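You operate a simulated robot arm through the tools that you are given. There is no shell and no other tool.

Carry out the task below with a simulated robot arm. There is one attempt and no reset: what you move stays moved.

TASK
Clamp the small orange valve block in the vice, then turn it on and off again.
Fine: leave it clamped in the vice; leave the other valve blocks.

The check looks at the end state, three seconds after you hand in, the way a careful person would. Anything else that was tipped, shoved, dropped, spilled or broken makes it a failure.

THE ROBOT
A 6-joint arm with a two-finger parallel gripper, fixed in place. Base frame: the origin is at the foot of the arm, x ahead of it, y to its left, z up; the work surface is at about z = 8. Readings come in mm, rad, newtons and seconds.
With the tool pointing down near the work surface it reaches from about 180 to 460 mm from the base axis. Its first joint turns from -1.222 to 1.222 rad. Payload 1.9 kg.
The TCP is the grasp point between the finger pads, 23 mm short of the fingertips. In the tool frame z runs along the fingers and y along their closing line. The gripper opens to 94 mm. The fingers are 38 mm wide and 10 mm thick; the gripper's body (54 by 96 mm) begins 39 mm behind the TCP.
Orientation is that of the tool frame in the base frame, as a unit quaternion [w, x, y, z]. With the fingers straight down and closing along the base's y, the tool's x points along the base's -x, its y along +y and its z along -z.

THE INTERFACE
- The arm moves only by the tool arm_command. Its argument "targets" is a list of rows, each a list of 3 entries, a list of its own where there are three numbers: the shift along the base's x, y, z in units of 20 mm (1.0 is 20 mm), then the turn, a rotation vector about the base's x, y, z in units of 8 degrees (1.0 is 8 degrees), then the opening, from 0 (shut) to 1 (fully open). In form: [[[dx, dy, dz], [ax, ay, az], hand], ...]. A call has 1 to 20 rows; each row shifts and turns the commanded pose from where the row before left it. A call with a number of a shift or a turn outside -1 to 1 is refused whole. Rows are played at 5 a second. More than 50 mm and 0.15 rad between two rows, or a gripper value outside its range, and nothing of the call is played. Where a pose cannot be reached the arm comes as near as it can. A force on the tool above 50 N (or 10 N above the force at the start of the call, whichever is more), or a blocked arm, ends the call early, and 0.2 s more pass. The fingers move at their own pace (about 108 mm/s each) and stop on an object; they squeeze with about 28 N. The grip force told is the motor's: it shows also when the fingers shut on nothing. Time passes only in rows, and 0.2 s behind the last, so rows that do not move let the fingers close. The reply holds the time, the measured pose of the TCP, the force on the tool along the base axes, the opening and the grip force, in the units named above and with some noise, with the torque about the TCP (base axes, N m) and any sound that the robot's microphone picked up, and new pictures: "views" is both (left out), scene, wrist or none.
- Cameras (640 x 400 px; columns grow to the right, rows downward): "scene" is fixed at [26.7, 297.1, 441]; the picture's right is [-0.96, -0.26, 0.00], its down [-0.10, 0.35, -0.93] and it looks along [0.25, -0.90, -0.36] (base axes); focal length 337 px, centre (320, 200). "wrist" rides on the gripper at [86, 16, -75] in the tool frame; the picture's right is [-0.18, 0.98, 0.00], its down [-0.58, -0.11, -0.81] and it looks along [-0.79, -0.15, 0.59] (tool axes); focal length 243 px, centre (320, 200). There is no depth. A picture from a camera that has moved, and an enlarged one, comes with that camera's place and axes in the base frame and with its lens. The place of the scene camera against the robot may be out by one fixed shift of up to 12 mm in any direction.
- inspect(camera, box): a new picture of the part [left, top, right, bottom] of that camera's present view, enlarged. The clock stands still meanwhile.
- job_done(): hands the job in; it is judged then, once.

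Nothing tells you positions but the pictures and the camera data. Unless the task says otherwise, let go and move clear before handing in.

The tools are called after "Request:" as a command line: name --argument value ..., lists and objects as JSON in quotes. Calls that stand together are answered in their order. arm_command: Moves the arm, as the interface text tells. Its arguments: {"type":"object","properties":{"targets":{"type":"array"},"views":{"type":"string","enum":["both","scene","wrist","none"]}},"required":["targets"]} The other tools are called the same way: inspect (camera, box) takes an enlarged picture of a part of a camera's view; job_done () hands the job in.

At the start:

```text
clock: 0.0
ee_pos: [212.4, -177.3, 361.2]
orientation: [0.002, 0.0, 1.0, 0.0]
ft_force: [0.7, 0.1, 0.2]
torque: [-0.01, 0.01, 0.01]
opening: 94.0
grip_force: 0.0
```

scene: 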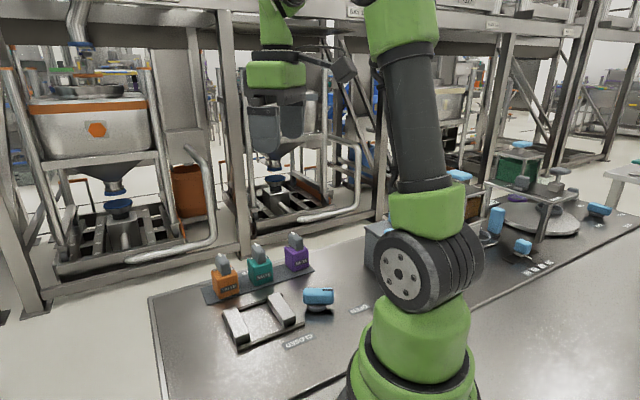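
wrist: 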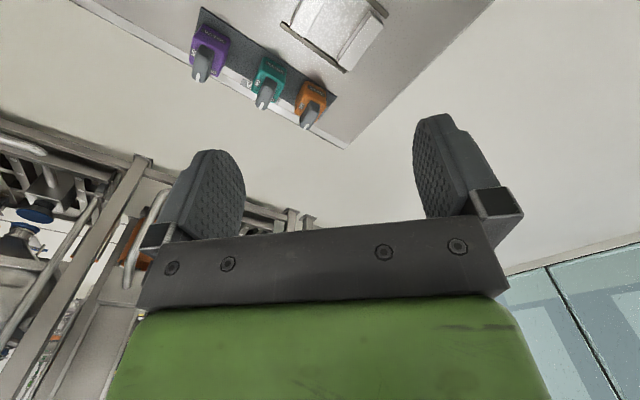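

I see three valve blocks (orange, teal, purple) on a dark strip, with a vice of two jaws in front of them and a blue handle next to it. I'll look closer before I move anything.

Request:
inspect --camera "scene" --box '[180, 210, 400, 360]'

Request:
inspect --camera "wrist" --box '[160, 0, 420, 160]'

Request:
inspect --camera "scene" --box '[440, 130, 640, 280]'

```text
2.67 times, centred on (290, 285) of scene
camera zoom: at [26.7, 297.1, 441.0], right [-0.96, -0.26, 0.0], down [-0.1, 0.35, -0.93], along [0.25, -0.9, -0.36], focal length 898 px, centre (400, -27)
```

zoom: 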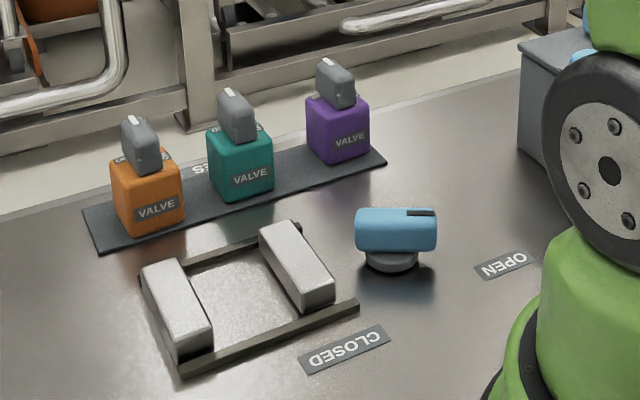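

```text
2.46 times, centred on (290, 80) of wrist
camera zoom: at [125.5, -160.1, 434.7], right [0.18, 0.98, 0.0], down [0.58, -0.11, 0.81], along [0.79, -0.15, -0.59], focal length 597 px, centre (394, 495)
```

zoom: 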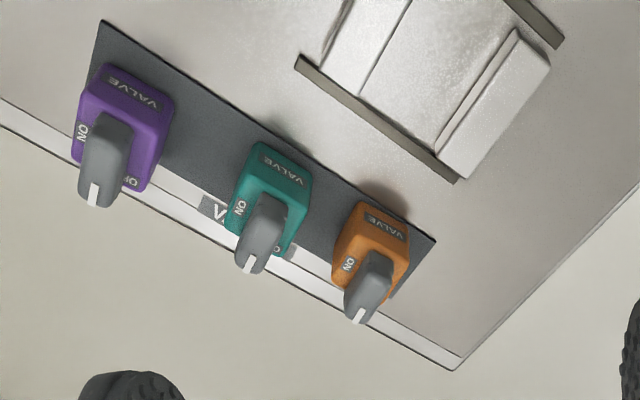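

```text
2.67 times, centred on (540, 205) of scene
camera zoom: at [26.7, 297.1, 441.0], right [-0.96, -0.26, 0.0], down [-0.1, 0.35, -0.93], along [0.25, -0.9, -0.36], focal length 898 px, centre (-267, 187)
```

zoom: 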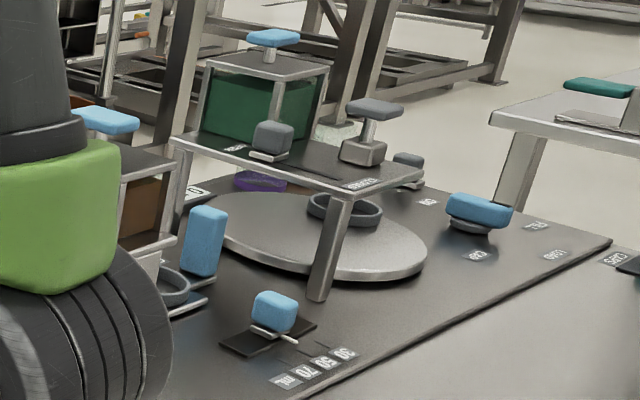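

The orange block sits near (360, -216) and the vice is turned roughly 45°, around (265, -150). The blue handle, with OPEN/CLOSED marks, is near (172, -214). I'll tilt the wrist camera to get a better overhead look.

Request:
arm_command --targets '[[[0, 0, 0], [0, 1, 0], 1], [[0, 0, 0], [0, 1, 0], 1], [[0, 0, 0], [0, 1, 0], 1], [[0, 0, 0], [0, 0, 0], 1]]' --views "both"

```text
clock: 1.0
ee_pos: [213.4, -176.5, 361.4]
orientation: [-0.207, 0.0, 0.978, 0.0]
ft_force: [0.5, 0.1, 0.6]
torque: [0.01, 0.03, 0.03]
opening: 94.1
grip_force: 0.0
camera wrist: at [163.7, -160.2, 464.1], right [0.17, 0.98, -0.07], down [0.86, -0.11, 0.5], along [0.49, -0.15, -0.86], focal length 243 px, centre (320, 200)
```

scene: 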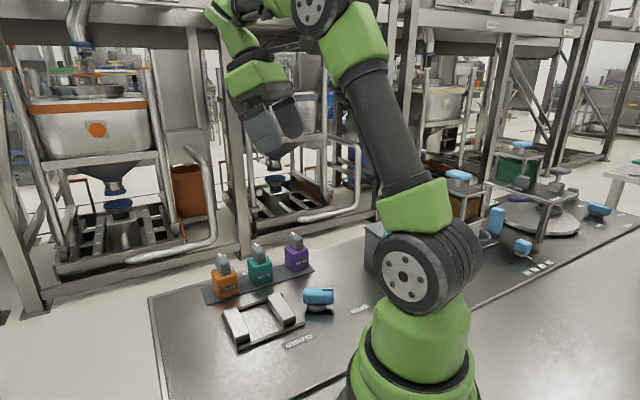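
wrist: 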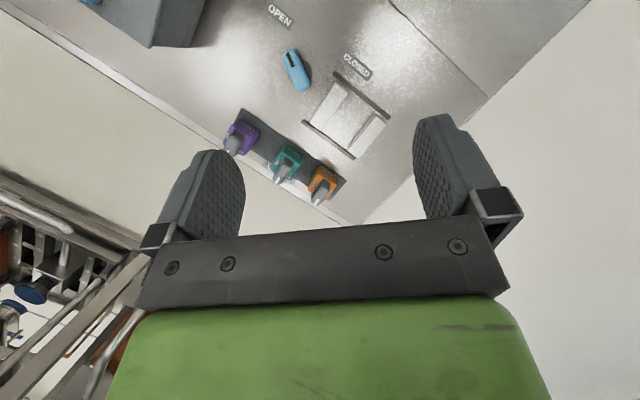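

Request:
inspect --camera "wrist" --box '[210, 40, 410, 215]'

Request:
inspect --camera "wrist" --box '[215, 100, 355, 215]'

Request:
inspect --camera "wrist" --box '[250, 0, 400, 120]'

```text
2.29 times, centred on (310, 128) of wrist
camera zoom: at [163.7, -160.2, 464.1], right [0.17, 0.98, -0.07], down [0.86, -0.11, 0.5], along [0.49, -0.15, -0.86], focal length 555 px, centre (343, 366)
```

zoom: 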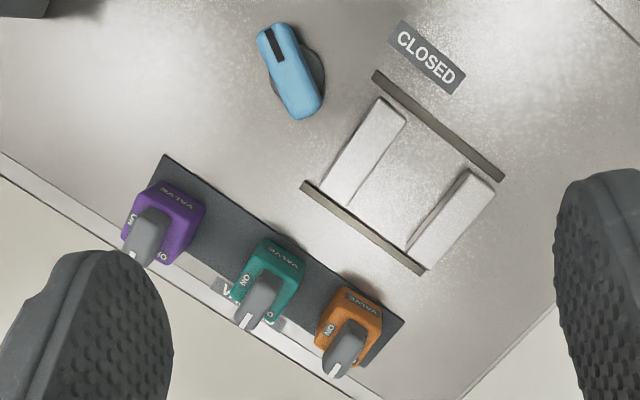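

```text
3.48 times, centred on (285, 158) of wrist
camera zoom: at [163.7, -160.2, 464.1], right [0.17, 0.98, -0.07], down [0.86, -0.11, 0.5], along [0.49, -0.15, -0.86], focal length 844 px, centre (442, 348)
```

zoom: 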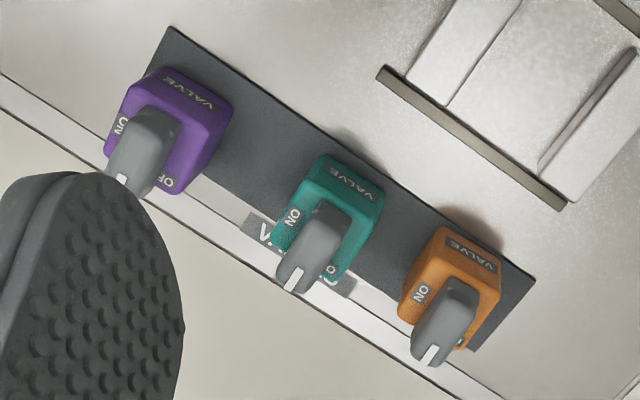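

```text
3.33 times, centred on (325, 60) of wrist
camera zoom: at [163.7, -160.2, 464.1], right [0.17, 0.98, -0.07], down [0.86, -0.11, 0.5], along [0.49, -0.15, -0.86], focal length 809 px, centre (303, 667)
```

zoom: 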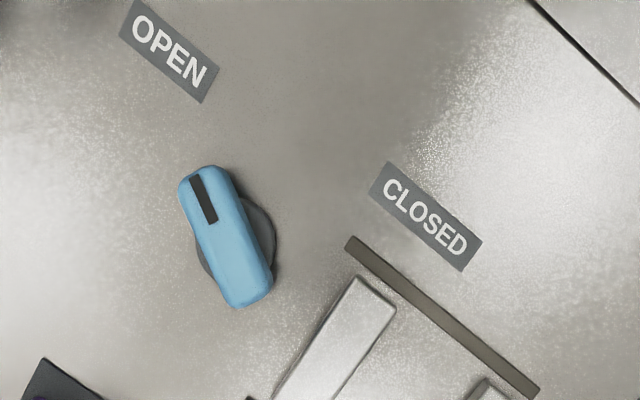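

The station is turned 45°, with the strip and rails along (0.707, 0.707). I'll grip the orange block front-to-back so the fingers stay clear of the jaw faces. Next I square the tool, turn it 45° and hover high above the orange block for a close look.

Request:
arm_command --targets '[[[0.8, -0.2, -1], [0, -1, 0], 1], [[0.8, -0.2, -1], [0, -1, 0], 1], [[0.8, -0.2, -1], [0, -1, 0], 1], [[0.8, -0.2, -1], [0, 0, 0.9375], 1], [[0.8, -0.2, -1], [0, 0, 0.9375], 1], [[0.8, -0.2, -1], [0, 0, 0.9375], 1], [[0.8, -0.2, -1], [0, 0, 0.9375], 1], [[0.8, -0.2, -1], [0, 0, 0.9375], 1], [[0.8, -0.2, -1], [0, 0, 0.9375], 1], [[0, 0, 0], [0, 0, 0], 1], [[0, 0, 0], [0, 0, 0], 1]]' --views "both"

```text
clock: 3.4
ee_pos: [356.6, -212.5, 181.3]
orientation: [0.001, -0.383, 0.924, 0.0]
ft_force: [-0.4, 0.4, -0.1]
torque: [0.03, 0.02, -0.02]
opening: 93.9
grip_force: 0.1
camera wrist: at [283.7, -262.2, 254.5], right [-0.57, 0.82, 0.0], down [0.49, 0.33, 0.81], along [0.67, 0.46, -0.59], focal length 243 px, centre (320, 200)
```

scene: 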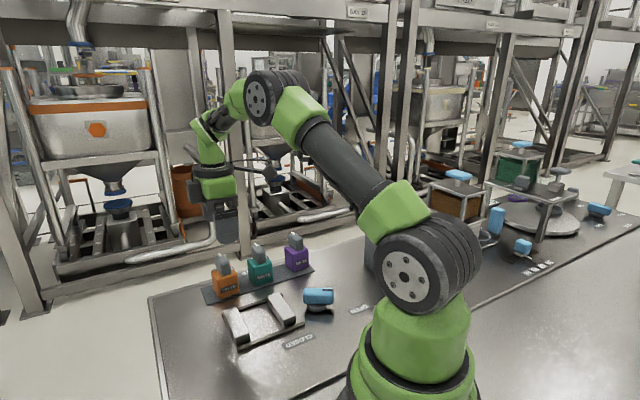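
wrist: 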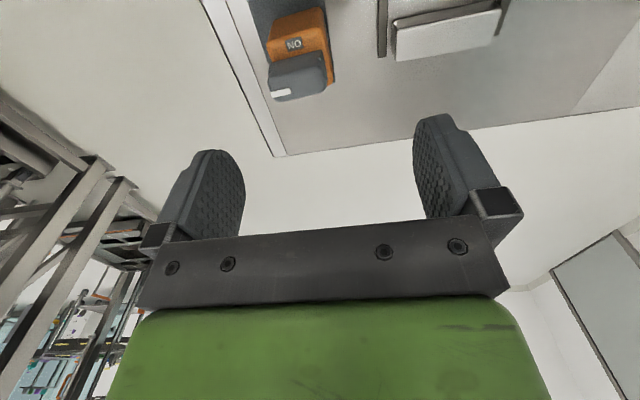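

The tool is level, turned 45° and high over the orange block. I'll zoom in to measure the block.

Request:
inspect --camera "wrist" --box '[230, 0, 390, 110]'

Request:
inspect --camera "scene" --box '[195, 225, 315, 310]'

```text
3.64 times, centred on (310, 55) of wrist
camera zoom: at [283.7, -262.2, 254.5], right [-0.57, 0.82, 0.0], down [0.49, 0.33, 0.81], along [0.67, 0.46, -0.59], focal length 882 px, centre (356, 727)
```

zoom: 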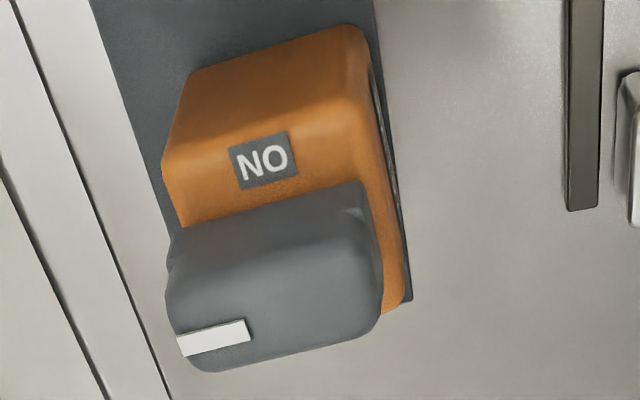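

```text
4.71 times, centred on (255, 268) of scene
camera zoom: at [26.7, 297.1, 441.0], right [-0.96, -0.26, 0.0], down [-0.1, 0.35, -0.93], along [0.25, -0.9, -0.36], focal length 1585 px, centre (626, -118)
```

zoom: 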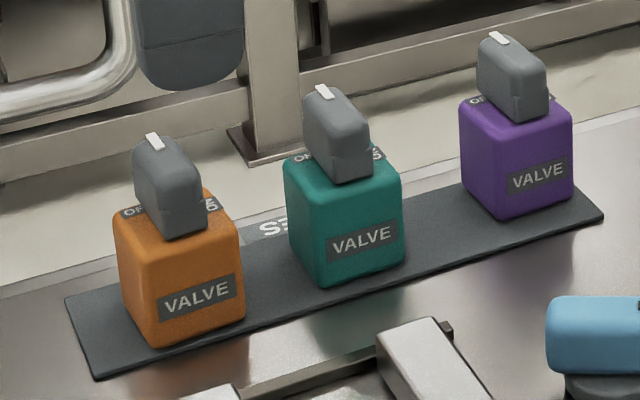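

The orange block is about 40 mm square, centred near (367, -223), with a paddle knob on top whose white mark points to the back. I'll zoom further for the heights.

Request:
inspect --camera "scene" --box '[208, 245, 250, 300]'

Request:
inspect --camera "scene" --box '[210, 275, 350, 350]'

```text
7.27 times, centred on (229, 272) of scene
camera zoom: at [26.7, 297.1, 441.0], right [-0.96, -0.26, 0.0], down [-0.1, 0.35, -0.93], along [0.25, -0.9, -0.36], focal length 2450 px, centre (982, -327)
```

zoom: 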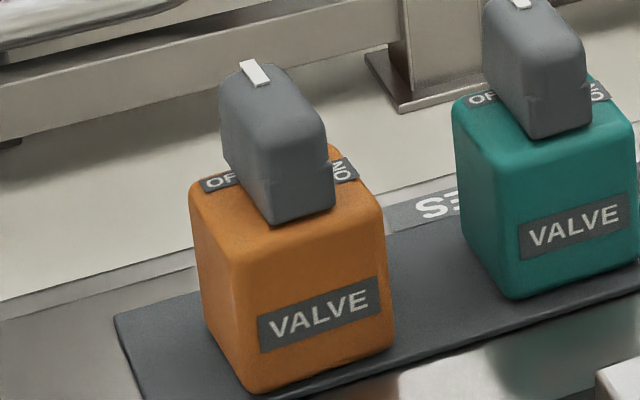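

```text
4.57 times, centred on (280, 312) of scene
camera zoom: at [26.7, 297.1, 441.0], right [-0.96, -0.26, 0.0], down [-0.1, 0.35, -0.93], along [0.25, -0.9, -0.36], focal length 1540 px, centre (503, -314)
```

zoom: 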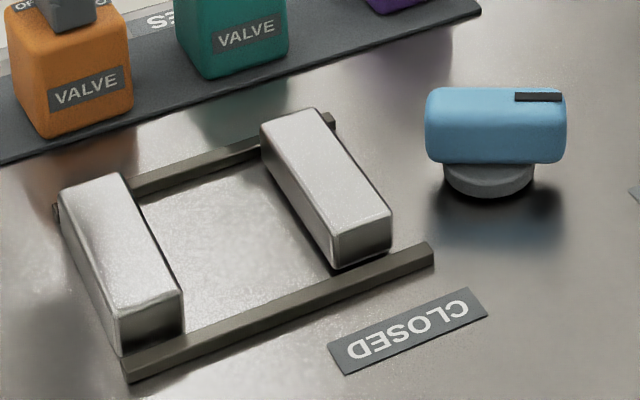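

I take the block to span z≈11–51, with the knob up to about 80, mark on OFF (pointing back) and ON 90° clockwise from there. Next I hover over the vice to measure the gap between the jaws.

Request:
arm_command --targets '[[[-0.84, 0.61, 0], [0, 0, 0], 1], [[-0.84, 0.61, 0], [0, 0, 0], 1], [[-0.84, 0.61, 0], [0, 0, 0], 1], [[-0.84, 0.61, 0], [0, 0, 0], 1], [[-0.84, 0.61, 0], [0, 0, 0], 1], [[0, 0, 0], [0, 0, 0], 1], [[0, 0, 0], [0, 0, 0], 1]]' --views "wrist"

Request:
inspect --camera "wrist" --box '[170, 0, 490, 180]'

```text
clock: 5.0
ee_pos: [271.6, -150.3, 181.4]
orientation: [0.001, -0.383, 0.924, 0.0]
ft_force: [-0.1, -0.1, -0.2]
torque: [0.04, 0.0, -0.03]
opening: 93.9
grip_force: 0.0
camera wrist: at [199.1, -200.5, 255.3], right [-0.56, 0.83, 0.0], down [0.49, 0.33, 0.81], along [0.67, 0.46, -0.59], focal length 243 px, centre (320, 200)
```

wrist: 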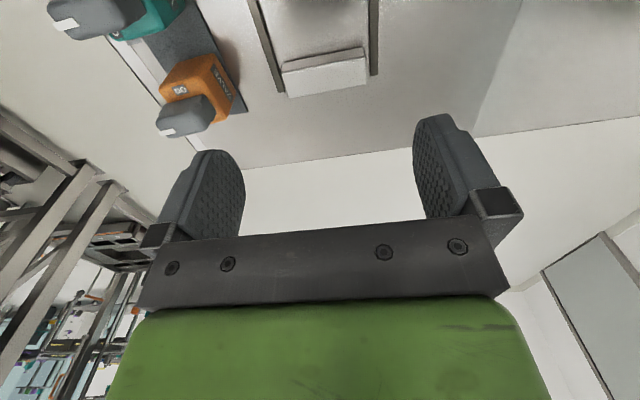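

```text
2.00 times, centred on (330, 90) of wrist
camera zoom: at [199.1, -200.5, 255.3], right [-0.56, 0.83, 0.0], down [0.49, 0.33, 0.81], along [0.67, 0.46, -0.59], focal length 485 px, centre (300, 420)
```

zoom: 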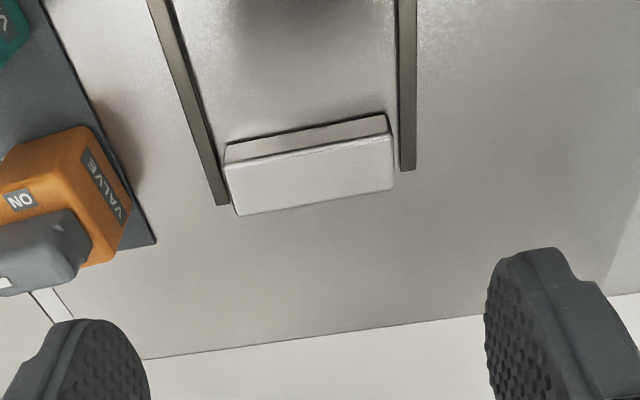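

The +e1 jaw face is at a≈102 and the -e1 jaw near a≈43 along the (0.707, 0.707) axis, centred near b≈299, with tops around z≈28. The gap is about 58 mm and the orange block about 41 mm, so it fits. Next I go above the orange block at (368, -223).

Request:
arm_command --targets '[[[0.968, -0.724, 0], [0, 0, 0], 1], [[0.968, -0.724, 0], [0, 0, 0], 1], [[0.968, -0.724, 0], [0, 0, 0], 1], [[0.968, -0.724, 0], [0, 0, 0], 1], [[0.968, -0.724, 0], [0, 0, 0], 1], [[0, 0, -0.85], [0, 0, 0], 1], [[0, 0, -0.85], [0, 0, 0], 1], [[0, 0, -0.85], [0, 0, 0], 1], [[0, 0, 0], [0, 0, 0], 1]]' --views "both"

Request:
inspect --camera "scene" --box '[180, 190, 300, 300]'

Request:
inspect --camera "wrist" --box '[160, 0, 480, 220]'

```text
clock: 7.0
ee_pos: [370.4, -222.6, 131.0]
orientation: [0.001, -0.382, 0.924, 0.0]
ft_force: [0.4, 0.5, -0.1]
torque: [0.01, -0.03, -0.02]
opening: 94.0
grip_force: 0.1
camera wrist: at [296.8, -273.2, 204.2], right [-0.56, 0.83, 0.0], down [0.49, 0.33, 0.81], along [0.67, 0.46, -0.59], focal length 243 px, centre (320, 200)
```

scene: 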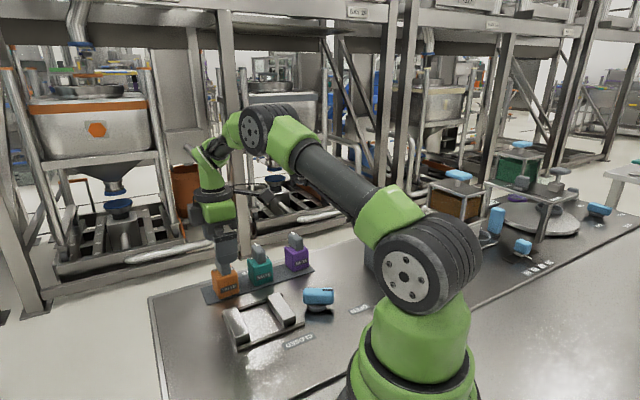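
wrist: 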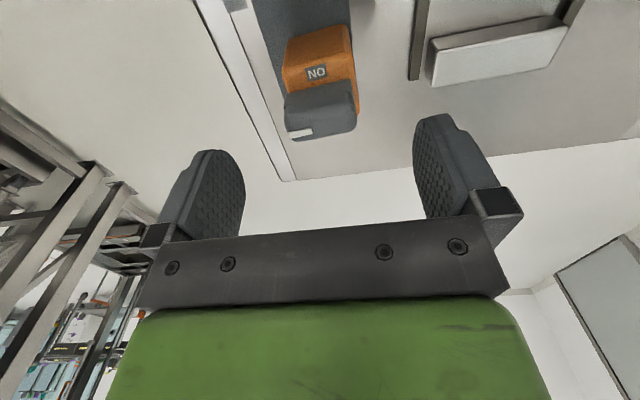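

```text
3.64 times, centred on (240, 245) of scene
camera zoom: at [26.7, 297.1, 441.0], right [-0.96, -0.26, 0.0], down [-0.1, 0.35, -0.93], along [0.25, -0.9, -0.36], focal length 1225 px, centre (611, 36)
```

zoom: 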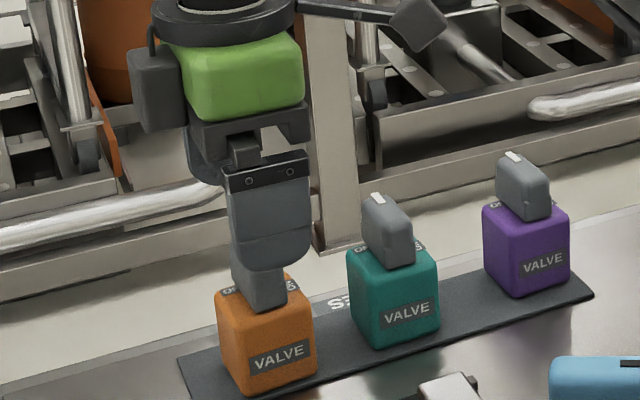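

```text
1.82 times, centred on (320, 110) of wrist
camera zoom: at [296.8, -273.2, 204.2], right [-0.56, 0.83, 0.0], down [0.49, 0.33, 0.81], along [0.67, 0.46, -0.59], focal length 441 px, centre (320, 364)
```

zoom: 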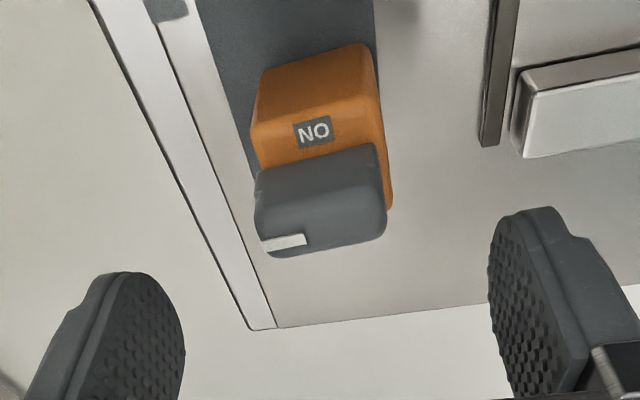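

The knob is about as long as the block and its top is at z≈88, while the block top is at about 58. A grip across the jaw direction with the fingertips kept above the 28 mm jaws is cleaner. I'll turn the tool -90° at safe height and narrow the opening.

Request:
arm_command --targets '[[[0, 0, 0.8], [0, 0, 0], 1], [[-0.05, 0, 0], [0, 0, -0.9375], 0.7], [[-0.05, 0, 0], [0, 0, -0.9375], 0.7], [[0, 0, 0], [0, 0, -0.9375], 0.7], [[0, 0, 0], [0, 0, -0.9375], 0.7], [[0, 0, 0], [0, 0, -0.9375], 0.7], [[0, 0, 0], [0, 0, -0.9375], 0.7], [[0, 0, 0], [0, 0, -0.9375], 0.7], [[0, 0, 0], [0, 0, -0.9375], 0.7], [[0, 0, 0], [0, 0, -0.9375], 0.7], [[0, 0, 0], [0, 0, -0.9375], 0.7], [[0, 0, 0], [0, 0, -0.9375], 0.7], [[0, 0, 0], [0, 0, -0.9375], 0.7], [[0, 0, 0], [0, 0, 0], 0.7], [[0, 0, 0], [0, 0, 0], 0.7]]' --views "both"

Request:
inspect --camera "wrist" --box '[160, 0, 480, 220]'

Request:
inspect --camera "scene" --box '[180, 190, 300, 300]'

```text
clock: 10.2
ee_pos: [368.0, -223.5, 146.8]
orientation: [0.001, 0.383, 0.924, -0.001]
ft_force: [0.1, -0.2, -0.3]
torque: [0.0, 0.05, -0.01]
opening: 65.9
grip_force: 0.1
camera wrist: at [317.3, -151.3, 219.6], right [0.83, 0.56, 0.0], down [0.33, -0.49, 0.81], along [0.46, -0.67, -0.59], focal length 243 px, centre (320, 200)
```

scene: 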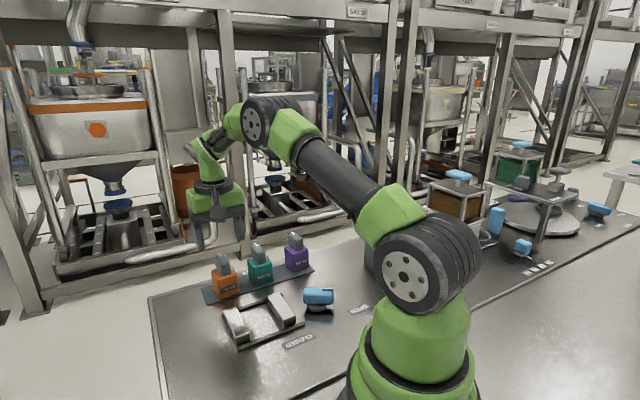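
wrist: 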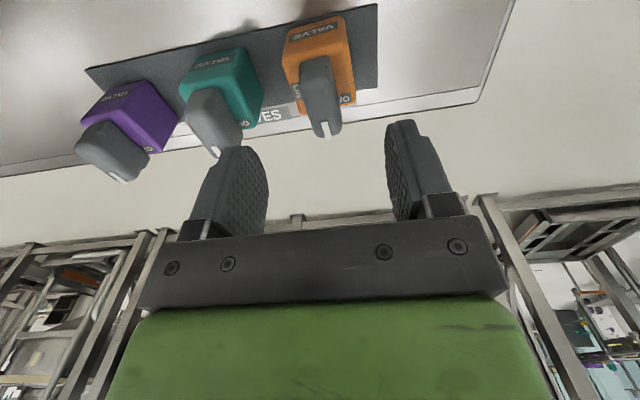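

```text
1.82 times, centred on (320, 110) of wrist
camera zoom: at [317.3, -151.3, 219.6], right [0.83, 0.56, 0.0], down [0.33, -0.49, 0.81], along [0.46, -0.67, -0.59], focal length 441 px, centre (320, 364)
```

zoom: 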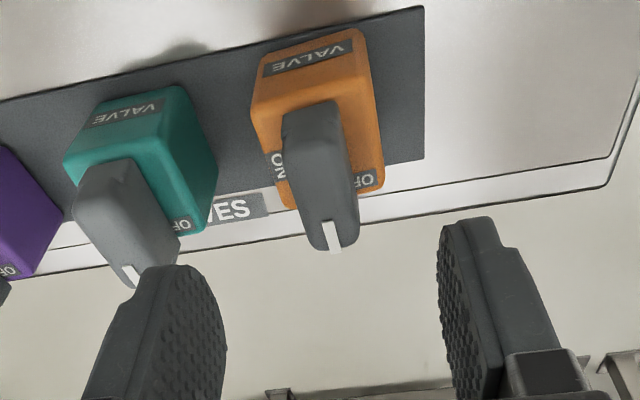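

```text
3.64 times, centred on (240, 245) of scene
camera zoom: at [26.7, 297.1, 441.0], right [-0.96, -0.26, 0.0], down [-0.1, 0.35, -0.93], along [0.25, -0.9, -0.36], focal length 1225 px, centre (611, 36)
```

zoom: 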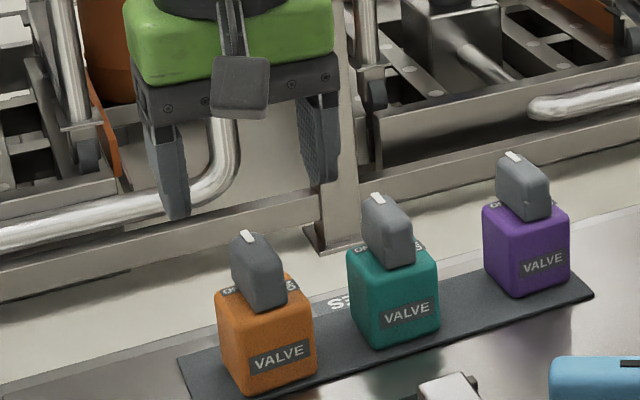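

The orange knob's mark points along the back direction, with ON on the left side of the block's top and OFF at the back right. I'll zoom in once more before going down.

Request:
inspect --camera "wrist" --box '[270, 5, 370, 150]'

```text
2.76 times, centred on (320, 78) of wrist
camera zoom: at [317.3, -151.3, 219.6], right [0.83, 0.56, 0.0], down [0.33, -0.49, 0.81], along [0.46, -0.67, -0.59], focal length 669 px, centre (320, 538)
```

zoom: 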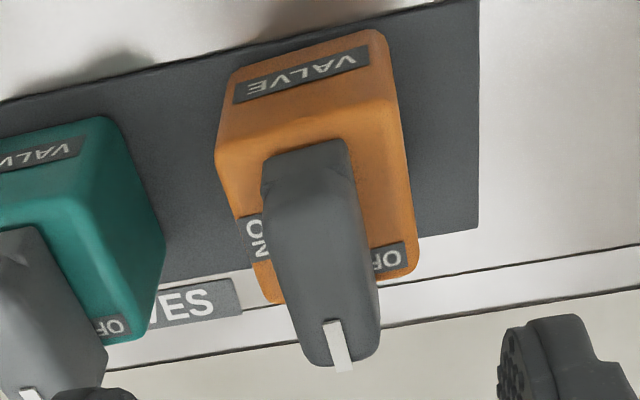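

The OFF label is at the back right and ON on the left, so ON should be a clockwise turn. I'll descend with the fingers straddling the block, leaving about 15 mm clearance to the teal block.

Request:
arm_command --targets '[[[0.02, 0.04, -0.7], [0, 0, 0], 0.7], [[0, 0, -0.7], [0, 0, 0], 0.7], [[0, 0, -0.7], [0, 0, 0], 0.7], [[0, 0, -0.7], [0, 0, 0], 0.7], [[0, 0, -0.64], [0, 0, 0], 0.7], [[0, 0, 0], [0, 0, 0], 0.7]]' --views "both"

Request:
inspect --camera "scene" --box '[180, 190, 300, 300]'

Request:
inspect --camera "wrist" --box '[160, 0, 480, 240]'

```text
clock: 11.6
ee_pos: [367.8, -224.7, 76.1]
orientation: [0.002, 0.382, 0.924, -0.001]
ft_force: [0.1, 0.1, 0.3]
torque: [0.0, 0.01, 0.01]
opening: 65.7
grip_force: 0.1
camera wrist: at [317.8, -150.9, 149.7], right [0.83, 0.56, 0.0], down [0.33, -0.49, 0.81], along [0.46, -0.67, -0.59], focal length 243 px, centre (320, 200)
```

scene: 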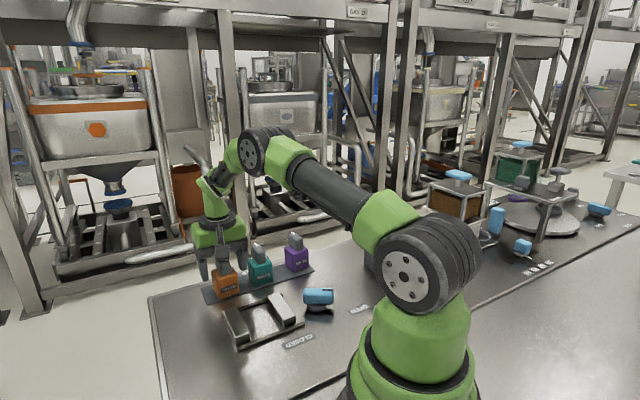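
wrist: 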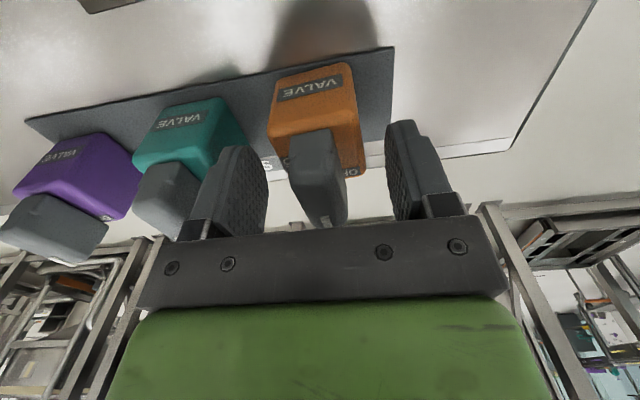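

```text
3.64 times, centred on (240, 245) of scene
camera zoom: at [26.7, 297.1, 441.0], right [-0.96, -0.26, 0.0], down [-0.1, 0.35, -0.93], along [0.25, -0.9, -0.36], focal length 1225 px, centre (611, 36)
```

zoom: 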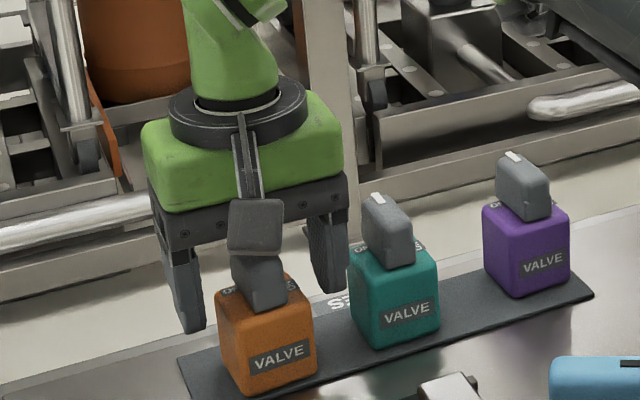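

```text
1.67 times, centred on (320, 120) of wrist
camera zoom: at [317.8, -150.9, 149.7], right [0.83, 0.56, 0.0], down [0.33, -0.49, 0.81], along [0.46, -0.67, -0.59], focal length 404 px, centre (320, 333)
```

zoom: 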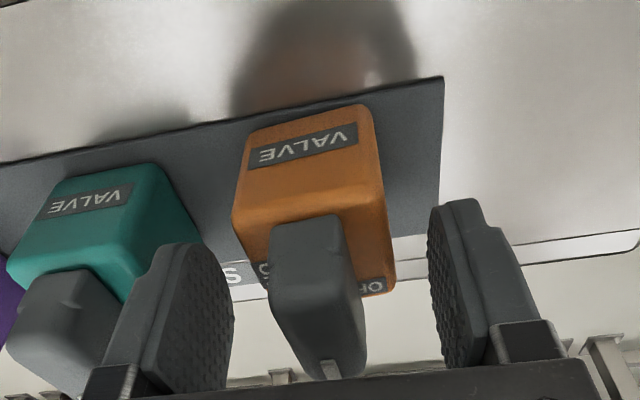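

The fingers straddle the orange block and it's centred. I'll lower about 18 mm so the tips sit around z≈35, then close.

Request:
arm_command --targets '[[[0.03, 0.04, -0.46], [0, 0, 0], 0.7], [[0, 0, -0.46], [0, 0, 0], 0.7], [[0, 0, 0], [0, 0, 0], 0.7], [[0, 0, 0], [0, 0, 0], 0.5], [[0, 0, 0], [0, 0, 0], 0.35], [[0, 0, 0], [0, 0, 0], 0.2], [[0, 0, 0], [0, 0, 0], 0.2], [[0, 0, 0], [0, 0, 0], 0.2]]' --views "both"

Request:
inspect --camera "scene" --box '[180, 190, 300, 300]'

```text
clock: 13.4
ee_pos: [367.5, -221.9, 59.3]
orientation: [0.002, 0.383, 0.924, -0.001]
ft_force: [0.7, -0.1, 0.3]
torque: [-0.01, 0.04, -0.03]
opening: 43.8
grip_force: 28.4
camera wrist: at [318.0, -149.6, 132.5], right [0.83, 0.56, 0.0], down [0.33, -0.49, 0.81], along [0.46, -0.67, -0.59], focal length 243 px, centre (320, 200)
```

scene: 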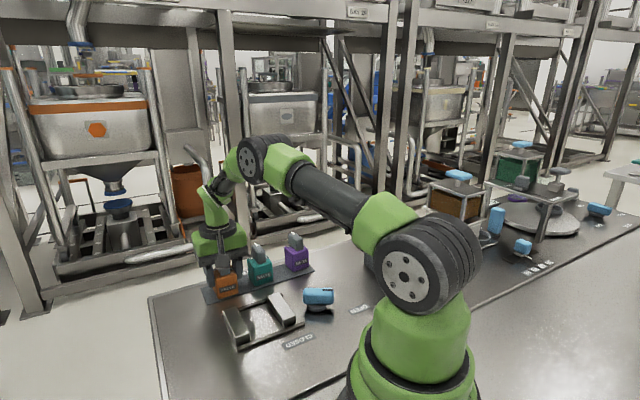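
wrist: 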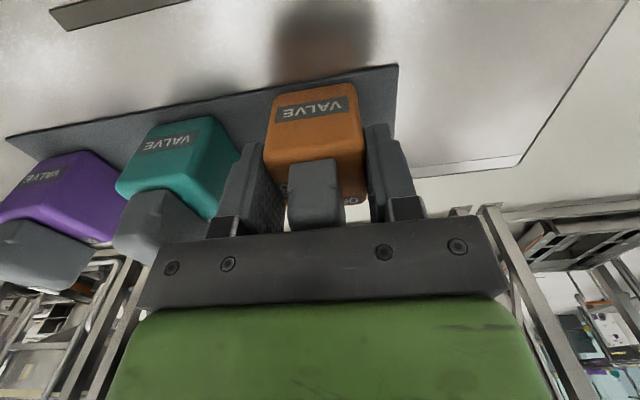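

```text
3.64 times, centred on (240, 245) of scene
camera zoom: at [26.7, 297.1, 441.0], right [-0.96, -0.26, 0.0], down [-0.1, 0.35, -0.93], along [0.25, -0.9, -0.36], focal length 1225 px, centre (611, 36)
```

zoom: 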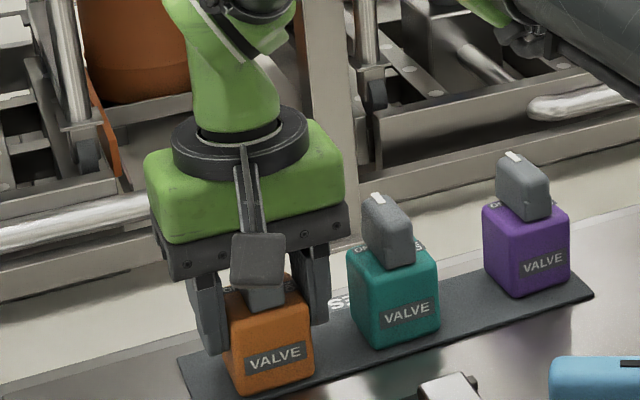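

The block is gripped at 43.8 mm with 28 N. I'll lift it about 54 mm and carry it level to above the vice centre.

Request:
arm_command --targets '[[[0, 0, 0.4], [0, 0, 0], 0.2], [[0, 0, 0.7], [0, 0, 0], 0.2], [[0, 0, 0.8], [0, 0, 0], 0.2], [[0, 0, 0.8], [0, 0, 0], 0.2], [[-0.5, 0.3, 0], [0, 0, 0], 0.2], [[-0.74, 0.44, 0], [0, 0, 0], 0.2], [[-0.74, 0.44, 0], [0, 0, 0], 0.2], [[-0.74, 0.44, 0], [0, 0, 0], 0.2], [[-0.74, 0.44, 0], [0, 0, 0], 0.2], [[-0.74, 0.44, 0], [0, 0, 0], 0.2], [[-0.6, 0.34, 0], [0, 0, 0], 0.2], [[-0.4, 0.24, 0], [0, 0, 0], 0.2], [[0, 0, 0], [0, 0, 0], 0.2], [[0, 0, 0], [0, 0, 0], 0.2]]' --views "both"

Request:
inspect --camera "scene" --box '[180, 210, 340, 350]'

Request:
inspect --camera "wrist" --box '[160, 0, 480, 240]'

```text
clock: 16.4
ee_pos: [265.0, -160.4, 113.5]
orientation: [0.002, 0.383, 0.924, 0.0]
ft_force: [0.3, -0.2, -1.8]
torque: [0.02, 0.01, 0.0]
opening: 43.7
grip_force: 28.0
camera wrist: at [215.1, -87.6, 186.1], right [0.83, 0.56, 0.0], down [0.33, -0.49, 0.81], along [0.46, -0.67, -0.59], focal length 243 px, centre (320, 200)
```

scene: 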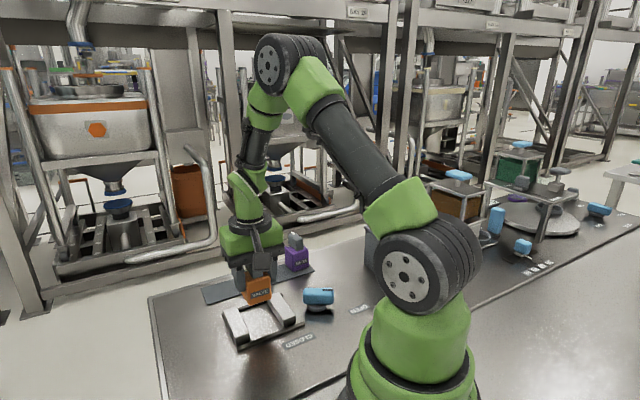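
wrist: 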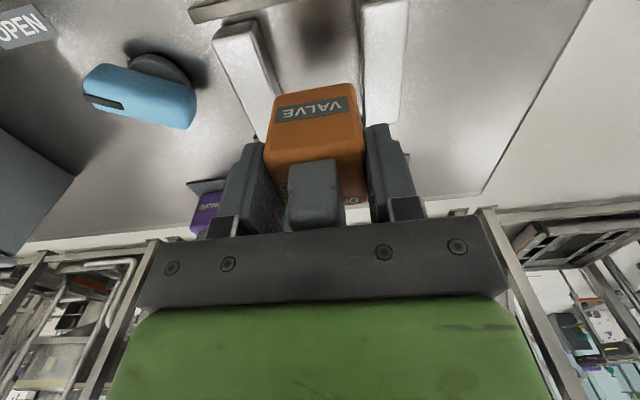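

```text
2.86 times, centred on (260, 280) of scene
camera zoom: at [26.7, 297.1, 441.0], right [-0.96, -0.26, 0.0], down [-0.1, 0.35, -0.93], along [0.25, -0.9, -0.36], focal length 962 px, centre (491, -29)
```

zoom: 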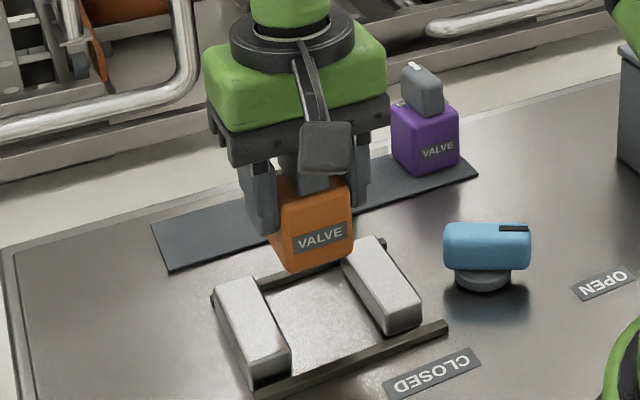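

```text
1.67 times, centred on (320, 120) of wrist
camera zoom: at [215.1, -87.6, 186.1], right [0.83, 0.56, 0.0], down [0.33, -0.49, 0.81], along [0.46, -0.67, -0.59], focal length 404 px, centre (320, 333)
```

zoom: 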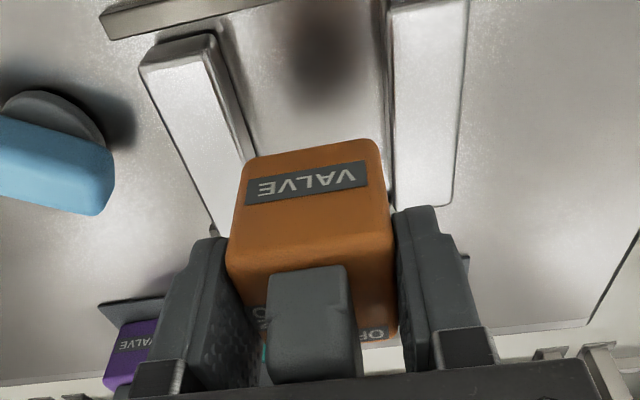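

The block hangs centred over the vice, with the TCP at a≈74 and jaw faces at about 45 and 103. I'll lower to just above the bed.

Request:
arm_command --targets '[[[-0.05, 0.05, -0.7], [0, 0, 0], 0.2], [[0, 0, -0.7], [0, 0, 0], 0.2], [[0, 0, -0.7], [0, 0, 0], 0.2], [[0, 0, -0.4], [0, 0, 0], 0.2], [[0, 0, 0], [0, 0, 0], 0.2], [[0, 0, 0], [0, 0, 0], 0.2]]' --views "both"

Request:
inspect --camera "scene" --box '[200, 230, 320, 350]'

Request:
inspect --camera "wrist" --box '[160, 0, 480, 240]'

```text
clock: 17.8
ee_pos: [264.2, -157.3, 62.4]
orientation: [0.002, 0.383, 0.924, 0.0]
ft_force: [-0.5, 1.2, -1.0]
torque: [0.02, -0.02, -0.01]
opening: 43.6
grip_force: 27.9
camera wrist: at [214.3, -85.4, 135.6], right [0.83, 0.56, 0.0], down [0.33, -0.49, 0.81], along [0.46, -0.67, -0.59], focal length 243 px, centre (320, 200)
```

scene: 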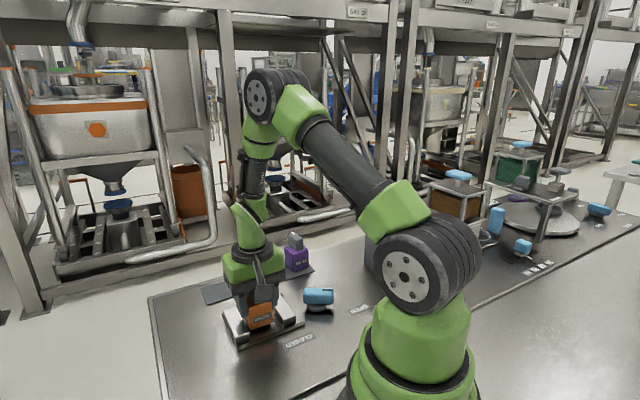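
wrist: 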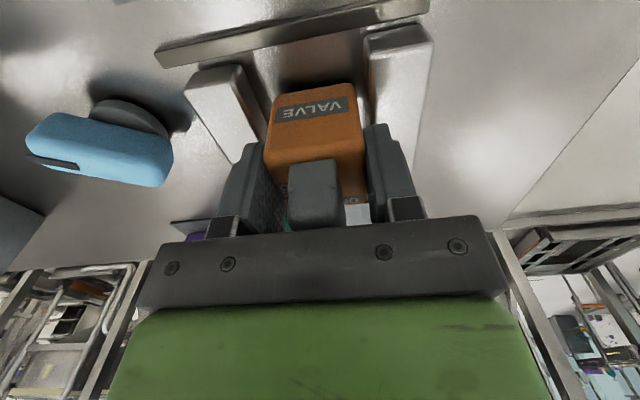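

```text
3.33 times, centred on (260, 290) of scene
camera zoom: at [26.7, 297.1, 441.0], right [-0.96, -0.26, 0.0], down [-0.1, 0.35, -0.93], along [0.25, -0.9, -0.36], focal length 1123 px, centre (520, -100)
```

zoom: 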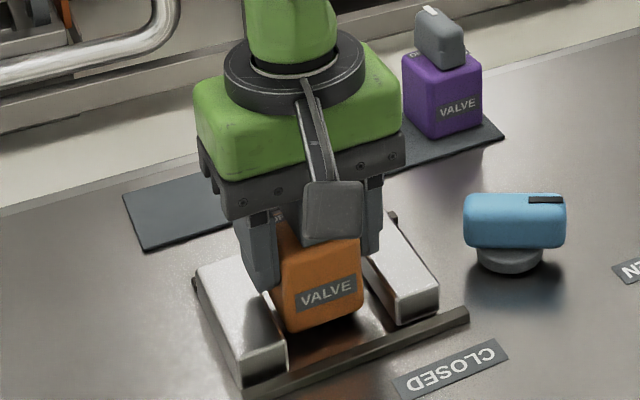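

```text
1.67 times, centred on (320, 120) of wrist
camera zoom: at [214.3, -85.4, 135.6], right [0.83, 0.56, 0.0], down [0.33, -0.49, 0.81], along [0.46, -0.67, -0.59], focal length 404 px, centre (320, 333)
```

zoom: 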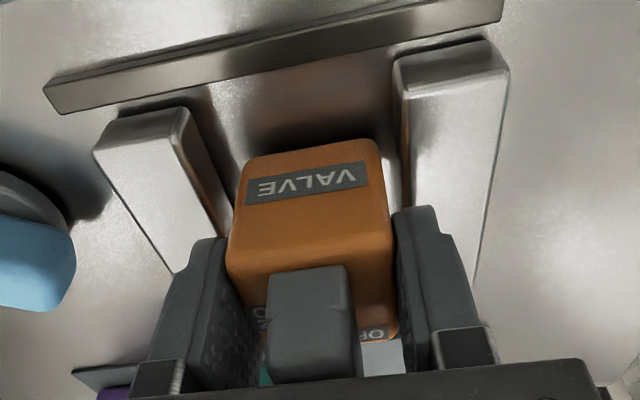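

It sits between the jaws a few mm above the bed. I'll lower in small steps and watch for contact.

Request:
arm_command --targets '[[[-0.03, -0.03, -0.1], [0, 0, 0], 0.2], [[0, 0, -0.1], [0, 0, 0], 0.2], [[0, 0, 0], [0, 0, 0], 0.2]]' --views "none"

Request:
arm_command --targets '[[[0, 0, -0.08], [0, 0, 0], 0.2], [[0, 0, 0], [0, 0, 0], 0.2]]' --views "none"

```text
clock: 18.6
ee_pos: [264.1, -159.1, 59.8]
orientation: [0.002, 0.382, 0.924, -0.001]
ft_force: [-0.7, -0.3, -2.0]
torque: [-0.01, 0.02, -0.01]
opening: 43.8
grip_force: 28.0
```

```text
clock: 19.2
ee_pos: [263.7, -160.6, 56.8]
orientation: [0.001, 0.383, 0.924, 0.0]
ft_force: [0.6, 0.0, -2.9]
torque: [-0.02, 0.01, 0.0]
opening: 43.5
grip_force: 28.4
```

Request:
arm_command --targets '[[[0, 0, -0.06], [0, 0, 0], 0.2], [[0, 0, 0], [0, 0, 0], 0.2]]' --views "none"

Request:
inspect --camera "scene" --box '[220, 270, 300, 350]'

```text
clock: 19.8
ee_pos: [264.8, -160.0, 55.8]
orientation: [0.003, 0.383, 0.924, -0.001]
ft_force: [-0.1, 0.3, -1.5]
torque: [-0.01, -0.01, -0.01]
opening: 43.7
grip_force: 28.0
```

```text
5.00 times, centred on (260, 310) of scene
camera zoom: at [26.7, 297.1, 441.0], right [-0.96, -0.26, 0.0], down [-0.1, 0.35, -0.93], along [0.25, -0.9, -0.36], focal length 1684 px, centre (620, -350)
```

zoom: 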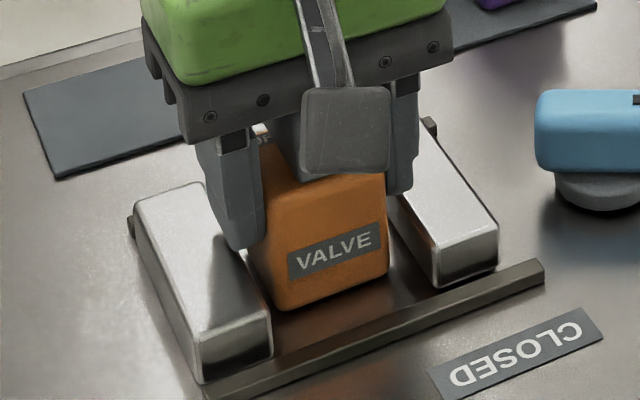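

Request:
arm_command --targets '[[[0, 0, -0.05], [0, 0, 0], 0.2], [[0, 0, 0], [0, 0, 0], 0.2]]' --views "none"

Request:
arm_command --targets '[[[0, 0, -0.05], [0, 0, 0], 0.2], [[0, 0, 0], [0, 0, 0], 0.2]]' --views "none"

```text
clock: 20.4
ee_pos: [264.5, -160.2, 55.8]
orientation: [0.003, 0.383, 0.924, -0.001]
ft_force: [-4.2, 3.0, 26.4]
torque: [-0.02, 0.09, -0.04]
opening: 43.9
grip_force: 27.9
```

```text
clock: 21.0
ee_pos: [264.1, -159.9, 54.9]
orientation: [0.004, 0.383, 0.924, 0.0]
ft_force: [2.1, 2.6, 25.9]
torque: [-0.03, -0.05, -0.08]
opening: 43.8
grip_force: 28.1
```

Contact at 26 N, so the block is on the bed at a height that matches z≈8. I'll ease off slightly and then release.

Request:
arm_command --targets '[[[0, 0, 0.05], [0, 0, 0], 0.2], [[0, 0, 0], [0, 0, 0], 0.2]]' --views "none"

Request:
arm_command --targets '[[[0, 0, 0], [0, 0, 0], 0.5], [[0, 0, 0.1], [0, 0, 0], 0.6], [[0, 0, 0.1], [0, 0, 0], 0.65], [[0, 0, 0], [0, 0, 0], 0.65]]' --views "both"

Request:
inspect --camera "scene" --box '[220, 270, 300, 350]'

```text
clock: 21.6
ee_pos: [262.8, -159.1, 55.3]
orientation: [0.001, 0.383, 0.924, -0.001]
ft_force: [4.5, -2.0, 12.4]
torque: [-0.31, -0.44, 0.05]
opening: 43.7
grip_force: 27.9
```

```text
clock: 22.6
ee_pos: [262.4, -160.0, 59.2]
orientation: [0.002, 0.383, 0.924, -0.001]
ft_force: [-0.1, 0.0, -0.3]
torque: [0.01, 0.01, -0.01]
opening: 60.9
grip_force: 0.0
camera wrist: at [212.4, -87.2, 132.8], right [0.83, 0.56, 0.0], down [0.33, -0.49, 0.81], along [0.46, -0.67, -0.59], focal length 243 px, centre (320, 200)
```

scene: 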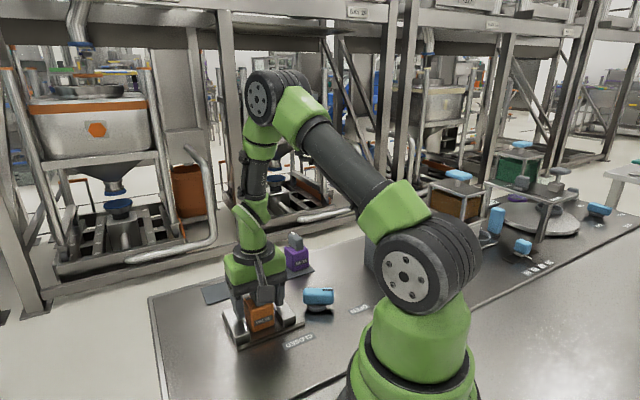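
wrist: 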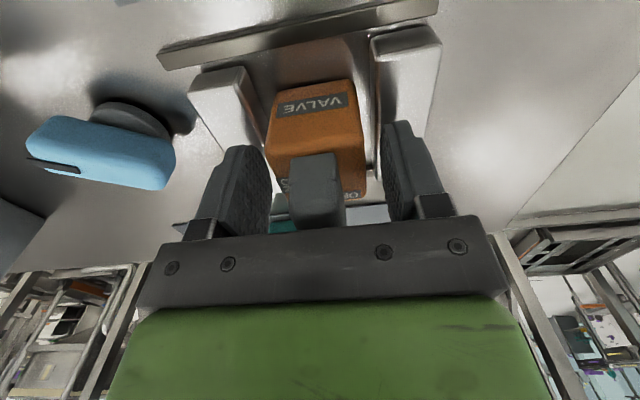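

```text
5.00 times, centred on (260, 310) of scene
camera zoom: at [26.7, 297.1, 441.0], right [-0.96, -0.26, 0.0], down [-0.1, 0.35, -0.93], along [0.25, -0.9, -0.36], focal length 1684 px, centre (620, -350)
```

zoom: 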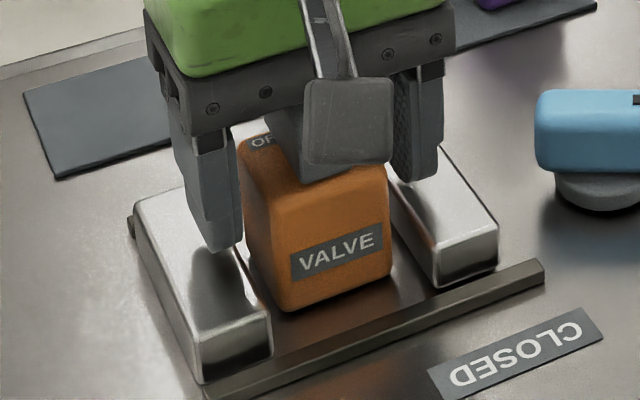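

The block stands free between the jaws. I'll rise straight up and then look at the blue vice handle.

Request:
arm_command --targets '[[[0, 0, 0.6], [0, 0, 0], 0.65], [[0, 0, 1], [0, 0, 0], 0.65], [[0, 0, 1], [0, 0, 0], 0.65], [[0, 0, 1], [0, 0, 0], 0.65], [[0, 0, 1], [0, 0, 0], 0.65], [[0, 0, 1], [0, 0, 0], 0.65], [[0, 0, 1], [0, 0, 0], 0.65], [[0, 0, 0], [0, 0, 0], 0.65]]' --views "both"

Request:
inspect --camera "wrist" --box '[140, 0, 460, 200]'

Request:
inspect --camera "scene" --box '[210, 240, 370, 350]'

```text
clock: 24.4
ee_pos: [261.1, -158.0, 191.9]
orientation: [0.002, 0.383, 0.924, 0.0]
ft_force: [0.4, 0.4, 0.5]
torque: [-0.01, 0.0, -0.01]
opening: 61.4
grip_force: 0.0
camera wrist: at [211.2, -86.5, 265.8], right [0.83, 0.56, 0.0], down [0.33, -0.49, 0.81], along [0.46, -0.67, -0.59], focal length 243 px, centre (320, 200)
```

scene: 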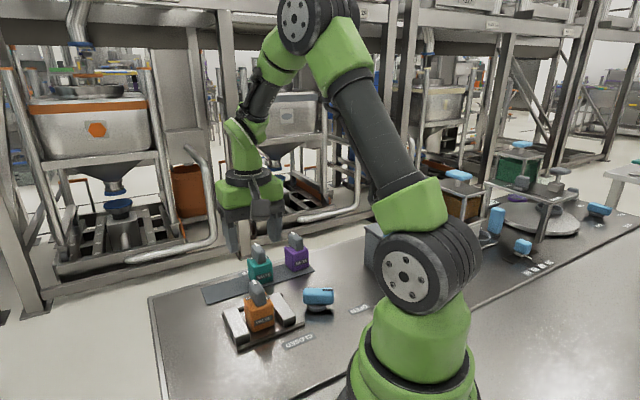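
wrist: 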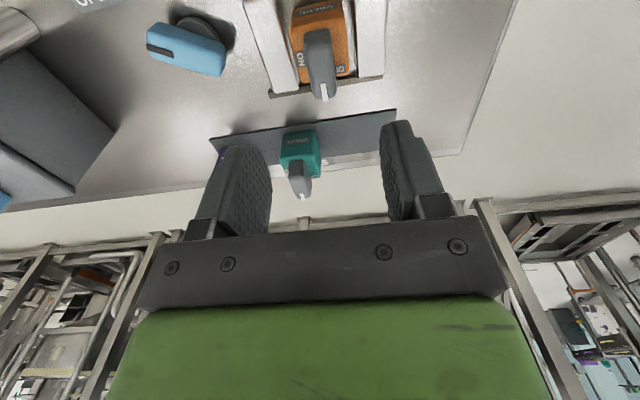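

```text
2.00 times, centred on (300, 100) of wrist
camera zoom: at [211.2, -86.5, 265.8], right [0.83, 0.56, 0.0], down [0.33, -0.49, 0.81], along [0.46, -0.67, -0.59], focal length 485 px, centre (360, 400)
```

zoom: 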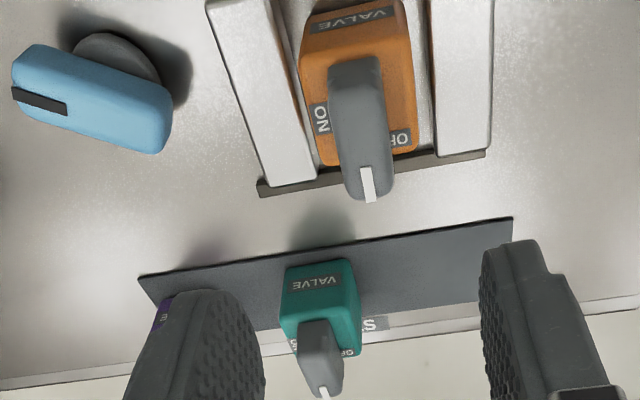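

```text
3.64 times, centred on (290, 295) of scene
camera zoom: at [26.7, 297.1, 441.0], right [-0.96, -0.26, 0.0], down [-0.1, 0.35, -0.93], along [0.25, -0.9, -0.36], focal length 1225 px, centre (429, -146)
```

zoom: 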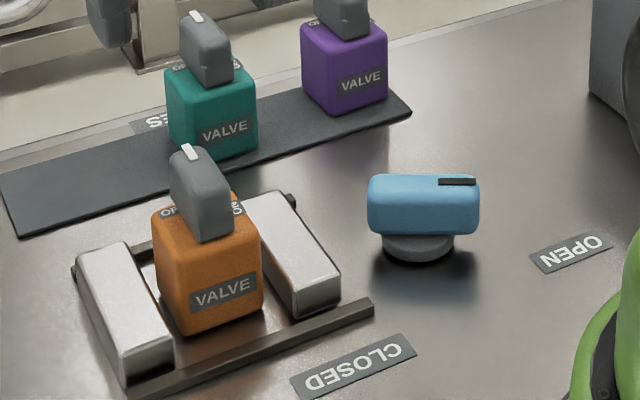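

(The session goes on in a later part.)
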